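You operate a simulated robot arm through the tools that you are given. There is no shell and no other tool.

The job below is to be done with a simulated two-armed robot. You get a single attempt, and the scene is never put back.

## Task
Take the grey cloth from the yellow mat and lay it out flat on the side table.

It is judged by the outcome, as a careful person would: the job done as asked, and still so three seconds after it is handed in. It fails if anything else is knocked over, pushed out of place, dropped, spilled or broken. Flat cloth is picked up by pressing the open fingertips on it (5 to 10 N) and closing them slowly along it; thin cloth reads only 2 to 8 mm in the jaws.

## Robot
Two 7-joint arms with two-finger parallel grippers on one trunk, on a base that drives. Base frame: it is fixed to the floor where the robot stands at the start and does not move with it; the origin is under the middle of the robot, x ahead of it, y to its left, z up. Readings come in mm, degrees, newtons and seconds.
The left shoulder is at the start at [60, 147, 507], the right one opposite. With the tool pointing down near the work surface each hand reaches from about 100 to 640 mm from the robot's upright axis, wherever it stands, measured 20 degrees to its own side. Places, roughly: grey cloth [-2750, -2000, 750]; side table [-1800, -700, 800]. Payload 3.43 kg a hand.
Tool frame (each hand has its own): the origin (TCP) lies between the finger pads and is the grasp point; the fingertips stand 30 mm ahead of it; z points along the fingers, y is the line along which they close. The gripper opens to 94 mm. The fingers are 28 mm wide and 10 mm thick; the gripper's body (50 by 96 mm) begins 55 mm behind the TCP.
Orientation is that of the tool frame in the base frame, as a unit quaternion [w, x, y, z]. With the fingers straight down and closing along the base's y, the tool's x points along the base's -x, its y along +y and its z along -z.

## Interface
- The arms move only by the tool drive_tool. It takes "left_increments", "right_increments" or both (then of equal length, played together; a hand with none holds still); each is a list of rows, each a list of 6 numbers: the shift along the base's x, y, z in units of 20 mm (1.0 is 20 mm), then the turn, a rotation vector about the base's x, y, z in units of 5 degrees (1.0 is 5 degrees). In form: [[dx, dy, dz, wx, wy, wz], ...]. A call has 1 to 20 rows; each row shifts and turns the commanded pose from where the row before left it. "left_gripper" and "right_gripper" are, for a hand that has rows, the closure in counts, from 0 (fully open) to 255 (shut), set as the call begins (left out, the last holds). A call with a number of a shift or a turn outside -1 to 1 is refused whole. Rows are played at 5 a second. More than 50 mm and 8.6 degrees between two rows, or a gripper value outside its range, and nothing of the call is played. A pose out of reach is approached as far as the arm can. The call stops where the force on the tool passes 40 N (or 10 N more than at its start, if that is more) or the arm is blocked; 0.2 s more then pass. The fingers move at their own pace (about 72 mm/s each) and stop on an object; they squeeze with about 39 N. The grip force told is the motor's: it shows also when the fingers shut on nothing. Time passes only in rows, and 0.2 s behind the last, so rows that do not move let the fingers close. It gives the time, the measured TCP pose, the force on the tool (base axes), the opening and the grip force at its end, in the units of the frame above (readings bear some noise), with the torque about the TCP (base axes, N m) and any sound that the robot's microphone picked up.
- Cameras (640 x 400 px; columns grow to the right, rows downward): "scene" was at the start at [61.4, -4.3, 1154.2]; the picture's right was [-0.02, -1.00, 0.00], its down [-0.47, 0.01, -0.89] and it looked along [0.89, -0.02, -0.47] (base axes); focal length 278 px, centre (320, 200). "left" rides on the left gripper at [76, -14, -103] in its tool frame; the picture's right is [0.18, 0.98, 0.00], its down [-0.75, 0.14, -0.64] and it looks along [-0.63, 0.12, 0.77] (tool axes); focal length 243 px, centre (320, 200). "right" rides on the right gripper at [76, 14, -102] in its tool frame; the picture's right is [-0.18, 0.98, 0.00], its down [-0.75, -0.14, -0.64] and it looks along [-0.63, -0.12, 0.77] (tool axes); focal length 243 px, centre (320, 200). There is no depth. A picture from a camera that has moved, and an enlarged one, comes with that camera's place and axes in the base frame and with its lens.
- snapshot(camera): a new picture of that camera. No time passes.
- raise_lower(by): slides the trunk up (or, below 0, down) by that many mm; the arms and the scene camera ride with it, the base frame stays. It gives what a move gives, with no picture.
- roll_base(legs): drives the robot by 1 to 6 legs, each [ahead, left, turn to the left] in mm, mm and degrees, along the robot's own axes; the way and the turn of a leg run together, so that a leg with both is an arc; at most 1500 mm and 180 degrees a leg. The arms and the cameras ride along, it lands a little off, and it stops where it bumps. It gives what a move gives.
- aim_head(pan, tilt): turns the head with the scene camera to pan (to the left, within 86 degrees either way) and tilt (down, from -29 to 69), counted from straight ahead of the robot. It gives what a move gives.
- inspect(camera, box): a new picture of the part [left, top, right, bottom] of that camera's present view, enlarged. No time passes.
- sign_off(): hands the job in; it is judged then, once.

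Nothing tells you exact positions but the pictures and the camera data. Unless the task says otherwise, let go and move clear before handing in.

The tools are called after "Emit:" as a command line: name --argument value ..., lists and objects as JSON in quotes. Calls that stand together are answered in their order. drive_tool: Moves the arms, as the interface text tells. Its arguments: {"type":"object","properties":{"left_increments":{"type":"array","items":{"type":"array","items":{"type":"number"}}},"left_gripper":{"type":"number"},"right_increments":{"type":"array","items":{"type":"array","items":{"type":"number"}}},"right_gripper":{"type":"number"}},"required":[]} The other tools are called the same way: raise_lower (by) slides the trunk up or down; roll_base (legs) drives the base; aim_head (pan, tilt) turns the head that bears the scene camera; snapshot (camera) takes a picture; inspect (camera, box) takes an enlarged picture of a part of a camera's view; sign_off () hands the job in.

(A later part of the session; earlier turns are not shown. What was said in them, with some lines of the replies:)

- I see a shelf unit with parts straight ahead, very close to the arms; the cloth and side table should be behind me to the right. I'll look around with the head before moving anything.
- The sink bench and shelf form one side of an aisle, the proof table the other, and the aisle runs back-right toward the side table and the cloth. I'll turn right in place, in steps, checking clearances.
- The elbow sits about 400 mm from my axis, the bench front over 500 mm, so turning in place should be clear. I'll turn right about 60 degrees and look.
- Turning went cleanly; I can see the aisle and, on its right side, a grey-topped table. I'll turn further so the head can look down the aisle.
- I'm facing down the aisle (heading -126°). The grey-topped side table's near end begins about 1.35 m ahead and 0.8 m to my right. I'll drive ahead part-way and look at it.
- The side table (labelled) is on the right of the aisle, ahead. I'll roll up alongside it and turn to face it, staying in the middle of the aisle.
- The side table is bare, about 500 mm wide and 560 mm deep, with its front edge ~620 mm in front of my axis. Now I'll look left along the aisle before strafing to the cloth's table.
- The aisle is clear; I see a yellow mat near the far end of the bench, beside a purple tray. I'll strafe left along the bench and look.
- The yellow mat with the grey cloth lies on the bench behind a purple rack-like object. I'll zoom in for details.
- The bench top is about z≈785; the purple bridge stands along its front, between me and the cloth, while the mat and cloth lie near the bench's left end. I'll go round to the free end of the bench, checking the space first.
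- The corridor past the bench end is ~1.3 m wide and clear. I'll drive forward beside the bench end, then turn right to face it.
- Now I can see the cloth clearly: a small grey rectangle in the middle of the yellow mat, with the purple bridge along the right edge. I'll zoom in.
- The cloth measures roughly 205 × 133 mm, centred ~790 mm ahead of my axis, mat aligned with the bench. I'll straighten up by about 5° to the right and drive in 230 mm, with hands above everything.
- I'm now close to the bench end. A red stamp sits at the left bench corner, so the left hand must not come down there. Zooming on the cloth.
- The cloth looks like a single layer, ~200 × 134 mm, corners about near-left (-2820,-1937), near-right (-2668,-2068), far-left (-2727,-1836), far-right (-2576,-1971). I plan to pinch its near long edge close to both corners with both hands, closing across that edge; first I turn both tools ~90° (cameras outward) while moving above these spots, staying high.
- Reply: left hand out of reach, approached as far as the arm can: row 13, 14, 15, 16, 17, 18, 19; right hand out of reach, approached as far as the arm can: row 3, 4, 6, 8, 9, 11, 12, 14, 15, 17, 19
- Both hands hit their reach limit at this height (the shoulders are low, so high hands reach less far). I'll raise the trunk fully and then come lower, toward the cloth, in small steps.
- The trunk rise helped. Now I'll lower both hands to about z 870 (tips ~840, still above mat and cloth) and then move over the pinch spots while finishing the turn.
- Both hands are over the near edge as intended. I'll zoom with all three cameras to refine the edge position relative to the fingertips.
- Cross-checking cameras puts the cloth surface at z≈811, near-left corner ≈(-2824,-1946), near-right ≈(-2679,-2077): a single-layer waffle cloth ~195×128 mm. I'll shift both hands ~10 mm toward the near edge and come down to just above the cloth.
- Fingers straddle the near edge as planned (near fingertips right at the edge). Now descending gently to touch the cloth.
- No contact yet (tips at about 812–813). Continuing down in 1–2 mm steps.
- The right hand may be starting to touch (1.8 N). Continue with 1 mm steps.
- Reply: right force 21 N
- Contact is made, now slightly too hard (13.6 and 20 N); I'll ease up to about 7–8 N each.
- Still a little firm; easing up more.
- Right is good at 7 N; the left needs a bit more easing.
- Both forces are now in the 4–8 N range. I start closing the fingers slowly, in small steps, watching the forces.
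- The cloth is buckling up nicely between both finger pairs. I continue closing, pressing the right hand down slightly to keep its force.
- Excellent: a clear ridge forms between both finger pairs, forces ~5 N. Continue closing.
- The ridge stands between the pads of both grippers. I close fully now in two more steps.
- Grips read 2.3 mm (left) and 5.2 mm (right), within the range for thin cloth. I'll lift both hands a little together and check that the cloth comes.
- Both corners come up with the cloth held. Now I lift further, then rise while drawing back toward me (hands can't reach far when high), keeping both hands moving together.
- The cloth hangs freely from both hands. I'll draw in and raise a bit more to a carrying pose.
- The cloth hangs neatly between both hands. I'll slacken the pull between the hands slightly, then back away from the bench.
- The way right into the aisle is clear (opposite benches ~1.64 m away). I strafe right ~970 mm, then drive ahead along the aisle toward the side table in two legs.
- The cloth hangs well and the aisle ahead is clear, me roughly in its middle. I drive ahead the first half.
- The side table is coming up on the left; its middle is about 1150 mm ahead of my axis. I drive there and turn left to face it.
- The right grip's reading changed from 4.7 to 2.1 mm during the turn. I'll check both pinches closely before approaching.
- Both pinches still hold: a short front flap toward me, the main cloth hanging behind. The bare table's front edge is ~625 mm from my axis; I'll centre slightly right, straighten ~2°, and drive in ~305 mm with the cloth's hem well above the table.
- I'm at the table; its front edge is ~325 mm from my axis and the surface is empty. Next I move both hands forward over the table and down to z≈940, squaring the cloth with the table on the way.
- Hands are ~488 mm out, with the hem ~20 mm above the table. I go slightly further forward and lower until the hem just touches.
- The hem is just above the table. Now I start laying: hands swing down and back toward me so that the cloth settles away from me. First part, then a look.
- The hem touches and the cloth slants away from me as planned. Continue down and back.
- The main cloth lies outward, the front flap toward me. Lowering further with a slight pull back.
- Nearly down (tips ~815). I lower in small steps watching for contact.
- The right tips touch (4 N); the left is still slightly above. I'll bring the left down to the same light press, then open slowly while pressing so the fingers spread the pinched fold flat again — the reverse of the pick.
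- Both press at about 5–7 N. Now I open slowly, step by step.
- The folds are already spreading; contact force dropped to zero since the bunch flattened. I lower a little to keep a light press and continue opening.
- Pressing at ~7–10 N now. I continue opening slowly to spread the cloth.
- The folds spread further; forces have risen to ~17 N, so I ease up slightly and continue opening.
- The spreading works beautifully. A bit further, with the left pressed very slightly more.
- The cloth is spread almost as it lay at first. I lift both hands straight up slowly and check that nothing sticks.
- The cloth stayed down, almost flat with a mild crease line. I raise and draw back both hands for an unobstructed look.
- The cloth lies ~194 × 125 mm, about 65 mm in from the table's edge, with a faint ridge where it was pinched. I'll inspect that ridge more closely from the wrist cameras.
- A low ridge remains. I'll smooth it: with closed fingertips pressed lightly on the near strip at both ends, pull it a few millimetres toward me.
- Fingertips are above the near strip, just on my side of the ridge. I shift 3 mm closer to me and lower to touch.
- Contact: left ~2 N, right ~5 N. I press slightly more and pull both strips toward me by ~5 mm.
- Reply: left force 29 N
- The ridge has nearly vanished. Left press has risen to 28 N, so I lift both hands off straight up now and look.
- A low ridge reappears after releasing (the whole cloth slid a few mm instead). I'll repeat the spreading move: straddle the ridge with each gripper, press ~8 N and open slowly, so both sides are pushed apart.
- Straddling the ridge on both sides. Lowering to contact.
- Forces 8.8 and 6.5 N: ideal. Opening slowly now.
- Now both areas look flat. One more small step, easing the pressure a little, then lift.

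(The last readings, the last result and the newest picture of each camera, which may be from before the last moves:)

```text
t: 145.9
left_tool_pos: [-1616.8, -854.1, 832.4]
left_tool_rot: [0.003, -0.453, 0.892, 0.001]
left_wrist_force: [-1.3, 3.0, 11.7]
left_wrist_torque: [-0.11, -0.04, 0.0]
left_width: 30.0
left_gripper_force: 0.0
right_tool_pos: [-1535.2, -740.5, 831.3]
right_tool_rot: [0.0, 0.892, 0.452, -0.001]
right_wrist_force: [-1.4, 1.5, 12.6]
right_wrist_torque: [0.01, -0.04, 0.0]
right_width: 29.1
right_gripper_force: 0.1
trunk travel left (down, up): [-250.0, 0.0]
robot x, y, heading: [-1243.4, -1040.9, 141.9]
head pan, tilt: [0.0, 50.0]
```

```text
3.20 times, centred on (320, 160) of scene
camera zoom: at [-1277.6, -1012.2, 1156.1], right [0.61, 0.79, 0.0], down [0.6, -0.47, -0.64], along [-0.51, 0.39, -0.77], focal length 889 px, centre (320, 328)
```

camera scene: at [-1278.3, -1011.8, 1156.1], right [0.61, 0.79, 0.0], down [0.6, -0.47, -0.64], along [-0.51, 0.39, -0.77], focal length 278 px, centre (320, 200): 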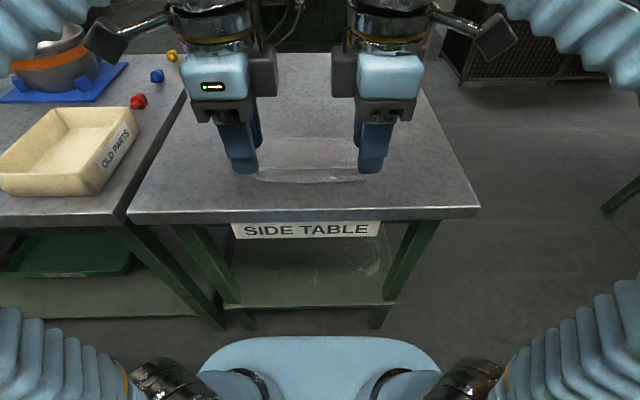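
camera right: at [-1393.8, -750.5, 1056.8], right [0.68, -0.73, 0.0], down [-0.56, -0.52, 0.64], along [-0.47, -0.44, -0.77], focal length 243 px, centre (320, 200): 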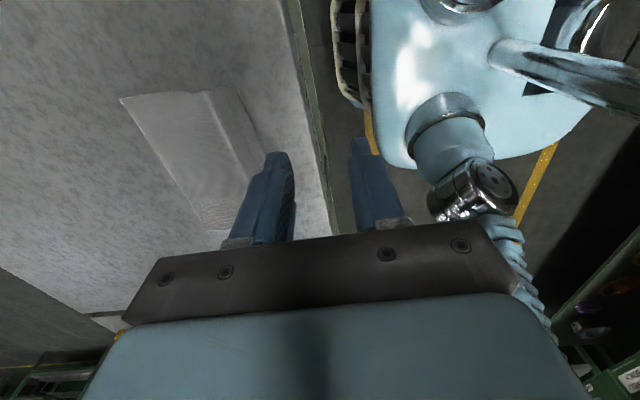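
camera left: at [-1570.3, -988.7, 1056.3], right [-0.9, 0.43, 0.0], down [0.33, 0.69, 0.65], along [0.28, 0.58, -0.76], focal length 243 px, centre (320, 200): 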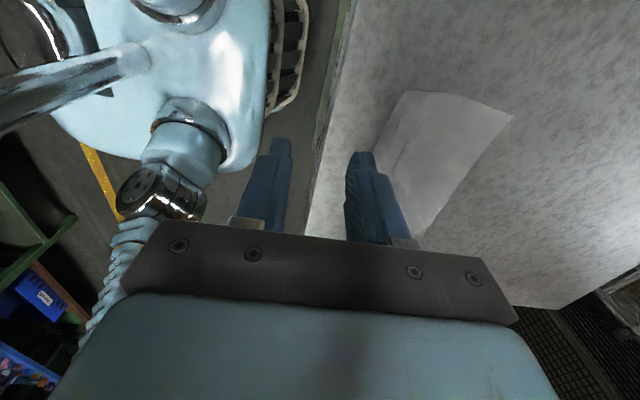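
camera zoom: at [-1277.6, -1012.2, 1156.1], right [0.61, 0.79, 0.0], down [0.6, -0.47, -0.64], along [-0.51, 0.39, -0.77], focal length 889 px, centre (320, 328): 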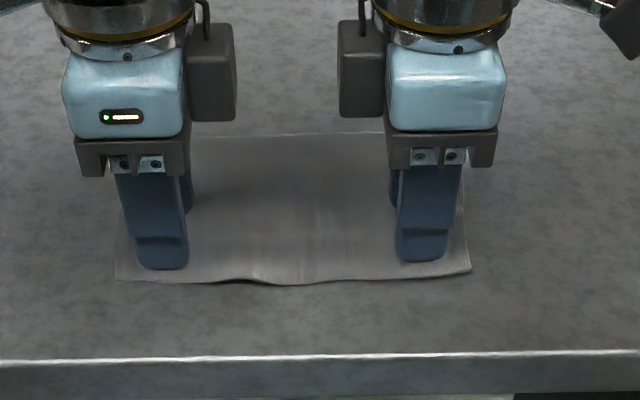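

The ridge is gone. Now lift off gently and straight up.

Emit:
drive_tool --left_increments '[[0, 0, 0.05, 0, 0, 0], [0, 0, 0.1, 0, 0, 0], [0, 0, 0.2, 0, 0, 0], [0, 0, 0.4, 0, 0, 0], [0, 0, 0.8, 0, 0, 0], [0, 0, 1, 0, 0, 0], [0, 0, 1, 0, 0, 0], [0.3, -0.23, 1, 0, 0, 0], [0.6, -0.46, 0.8, 0, 0, 0], [0.6, -0.46, 0.4, 0, 0, 0], [0.6, -0.46, 0.2, 0, 0, 0], [0.6, -0.46, 0, 0, 0, 0], [0.6, -0.46, 0, 0, 0, 0]]' --right_increments '[[0, 0, 0.05, 0, 0, 0], [0, 0, 0.1, 0, 0, 0], [0, 0, 0.2, 0, 0, 0], [0, 0, 0.4, 0, 0, 0], [0, 0, 0.8, 0, 0, 0], [0, 0, 1, 0, 0, 0], [0, 0, 1, 0, 0, 0], [0.3, -0.23, 1, 0, 0, 0], [0.6, -0.46, 0.8, 0, 0, 0], [0.6, -0.46, 0.4, 0, 0, 0], [0.6, -0.46, 0.2, 0, 0, 0], [0.6, -0.46, 0, 0, 0, 0], [0.6, -0.46, 0, 0, 0, 0]]'

Emit:
inspect --camera "scene" --box '[220, 100, 420, 220]'

Emit:
inspect --camera "left" --box '[320, 50, 560, 250]'

Emit:
inspect --camera "right" --box '[80, 50, 320, 250]'

```text
t: 148.7
left_tool_pos: [-1552.8, -906.3, 949.8]
left_tool_rot: [0.002, -0.452, 0.892, 0.0]
left_wrist_force: [-0.2, -0.4, -0.3]
left_wrist_torque: [0.02, -0.01, 0.03]
left_width: 33.5
left_gripper_force: 0.0
right_tool_pos: [-1468.2, -790.2, 949.2]
right_tool_rot: [0.0, 0.892, 0.452, 0.001]
right_wrist_force: [-1.2, 0.7, -0.7]
right_wrist_torque: [-0.04, 0.0, 0.01]
right_width: 34.3
right_gripper_force: 0.0
trunk travel left (down, up): [-250.0, 0.0]
robot x, y, heading: [-1236.4, -1040.0, 142.1]
head pan, tilt: [0.0, 50.0]
```

```text
3.20 times, centred on (320, 160) of scene
camera zoom: at [-1278.4, -1011.9, 1156.1], right [0.61, 0.79, 0.0], down [0.6, -0.47, -0.64], along [-0.51, 0.39, -0.77], focal length 889 px, centre (320, 328)
```

zoom: 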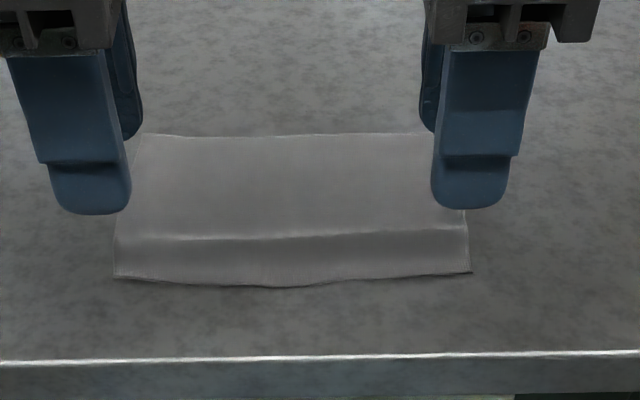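

```text
2.00 times, centred on (440, 150) of left
camera zoom: at [-1585.6, -977.0, 1053.2], right [-0.9, 0.43, 0.0], down [0.33, 0.69, 0.65], along [0.28, 0.58, -0.76], focal length 485 px, centre (80, 300)
```

zoom: 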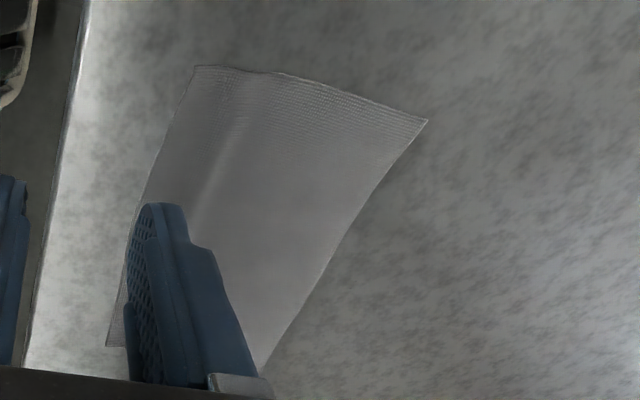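

```text
2.00 times, centred on (200, 150) of right
camera zoom: at [-1412.6, -737.1, 1052.9], right [0.68, -0.73, 0.0], down [-0.56, -0.52, 0.64], along [-0.47, -0.44, -0.77], focal length 485 px, centre (560, 300)
```

zoom: 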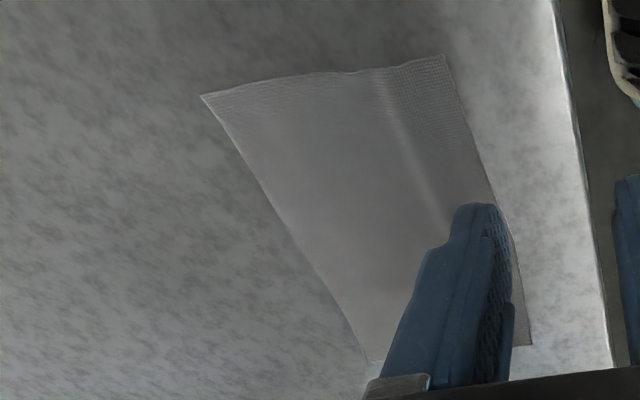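

The cloth now lies flat, only a very faint line left, well inside the table. I back away from the table and take a final look.

Emit:
roll_base --legs '[[-260, 0, 0]]'

Emit:
aim_head --pan 0 --tilt 35

Emit:
snapshot --camera "scene"

Emit:
inspect --camera "scene" --box '[200, 110, 460, 240]'

```text
t: 150.5
left_tool_pos: [-1347.9, -1064.8, 951.1]
left_tool_rot: [0.002, -0.451, 0.893, 0.001]
left_wrist_force: [0.5, 0.7, 0.1]
left_wrist_torque: [0.0, -0.02, 0.03]
left_width: 33.5
left_gripper_force: 0.0
right_tool_pos: [-1263.0, -948.6, 949.2]
right_tool_rot: [0.0, 0.893, 0.45, 0.0]
right_wrist_force: [0.1, -0.1, -0.2]
right_wrist_torque: [0.02, -0.03, 0.0]
right_width: 34.1
right_gripper_force: 0.2
trunk travel left (down, up): [-250.0, 0.0]
robot x, y, heading: [-1033.7, -1196.9, 141.8]
head pan, tilt: [0.0, 50.0]
```

```text
t: 151.3
left_tool_pos: [-1348.6, -1063.7, 950.6]
left_tool_rot: [0.003, -0.45, 0.893, 0.001]
left_wrist_force: [0.1, -0.7, -0.8]
left_wrist_torque: [0.01, 0.03, 0.01]
left_width: 33.3
left_gripper_force: 0.0
right_tool_pos: [-1264.1, -949.5, 948.8]
right_tool_rot: [0.0, 0.893, 0.45, 0.001]
right_wrist_force: [0.2, -0.4, 0.3]
right_wrist_torque: [-0.01, -0.05, 0.01]
right_width: 34.2
right_gripper_force: 0.1
trunk travel left (down, up): [-250.0, 0.0]
robot x, y, heading: [-1035.9, -1196.2, 142.0]
head pan, tilt: [0.0, 35.0]
```

```text
taken
camera scene: at [-1083.2, -1163.9, 1177.7], right [0.62, 0.79, 0.0], down [0.45, -0.35, -0.82], along [-0.64, 0.5, -0.57], focal length 278 px, centre (320, 200)
```

scene: 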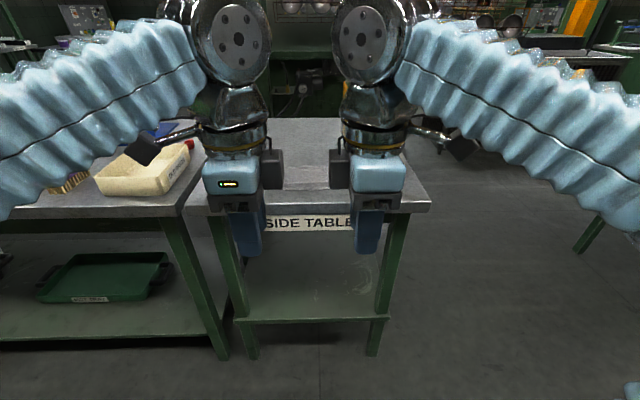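

```text
2.46 times, centred on (330, 175) of scene
camera zoom: at [-1083.2, -1163.9, 1177.7], right [0.62, 0.79, 0.0], down [0.45, -0.35, -0.82], along [-0.64, 0.5, -0.57], focal length 684 px, centre (295, 262)
```

zoom: 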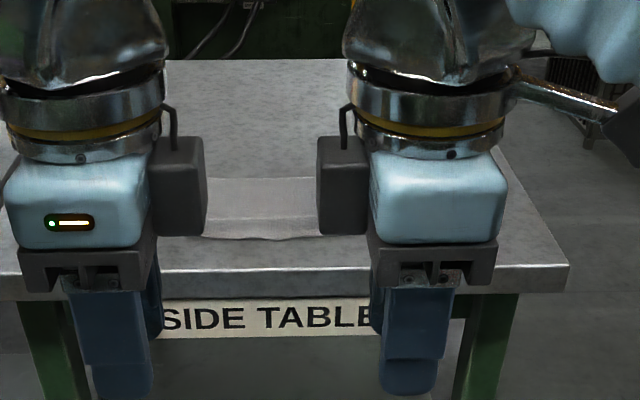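

The cloth is on the table but my hands hide part of it; I spread them apart in the free space to confirm the final state.

Emit:
drive_tool --left_increments '[[-0.6, -0.78, 0, 0, 0, 0], [-0.6, -0.78, 0, 0, 0, 0], [-0.6, -0.78, 0, 0, 0, 0], [-0.6, -0.78, 0, 0, 0, 0], [-0.6, -0.78, 0, 0, 0, 0]]' --right_increments '[[0.6, 0.78, 0, 0, 0, 0], [0.6, 0.78, 0, 0, 0, 0], [0.6, 0.78, 0, 0, 0, 0], [0.6, 0.78, 0, 0, 0, 0], [0.6, 0.78, 0, 0, 0, 0]]'

Emit:
snapshot --camera "scene"

Emit:
inspect --camera "scene" --box '[180, 110, 440, 240]'

```text
t: 152.5
left_tool_pos: [-1409.6, -1141.1, 948.8]
left_tool_rot: [0.002, -0.451, 0.892, 0.001]
left_wrist_force: [0.8, -1.0, -0.2]
left_wrist_torque: [0.03, 0.01, -0.03]
left_width: 33.5
left_gripper_force: 0.0
right_tool_pos: [-1202.7, -870.5, 949.9]
right_tool_rot: [0.0, 0.893, 0.45, 0.001]
right_wrist_force: [0.5, 0.3, -0.4]
right_wrist_torque: [0.01, -0.01, 0.01]
right_width: 34.3
right_gripper_force: 0.1
trunk travel left (down, up): [-250.0, 0.0]
robot x, y, heading: [-1035.7, -1195.7, 141.8]
head pan, tilt: [0.0, 35.0]
```

```text
taken
camera scene: at [-1083.2, -1163.9, 1177.8], right [0.62, 0.79, 0.0], down [0.45, -0.35, -0.82], along [-0.64, 0.51, -0.57], focal length 278 px, centre (320, 200)
```

scene: 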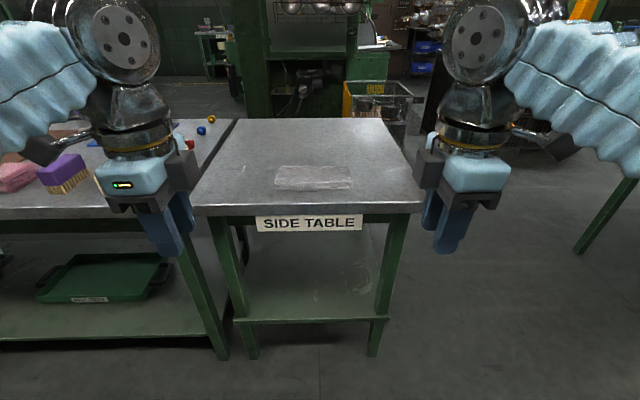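

```text
2.46 times, centred on (310, 175) of scene
camera zoom: at [-1083.2, -1163.9, 1177.8], right [0.62, 0.79, 0.0], down [0.45, -0.35, -0.82], along [-0.64, 0.51, -0.57], focal length 684 px, centre (345, 262)
```

zoom: 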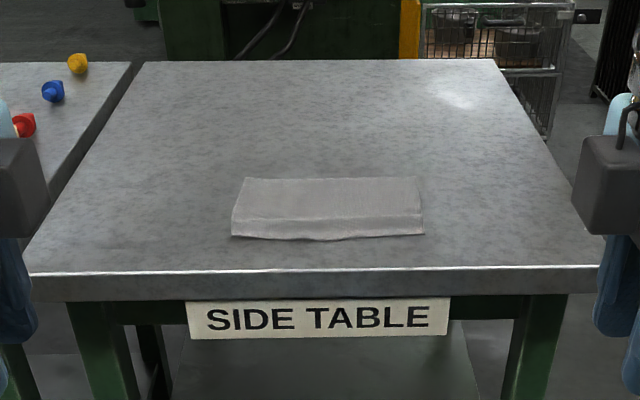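

The grey cloth is lying on the side table, fully unfolded and square to the edge. Only a faint line shows where I pinched it. Both hands are empty and clear, and nothing else has moved, so I'm handing in.

Emit:
sign_off

```text
The job is handed in.
```

I moved the grey cloth from the yellow mat to the side table, and it is lying flat there. It is fully unfolded, square to the table and about 6 cm in from the front edge.

A faint line remains where I pinched the cloth to lift it. I smoothed that area twice, and the last picture shows only a very slight trace.

I didn't see anything else disturbed on the bench or along the way. After the pick, the mat, red stamp and purple stand all looked unmoved. Both hands are empty and clear of the table.
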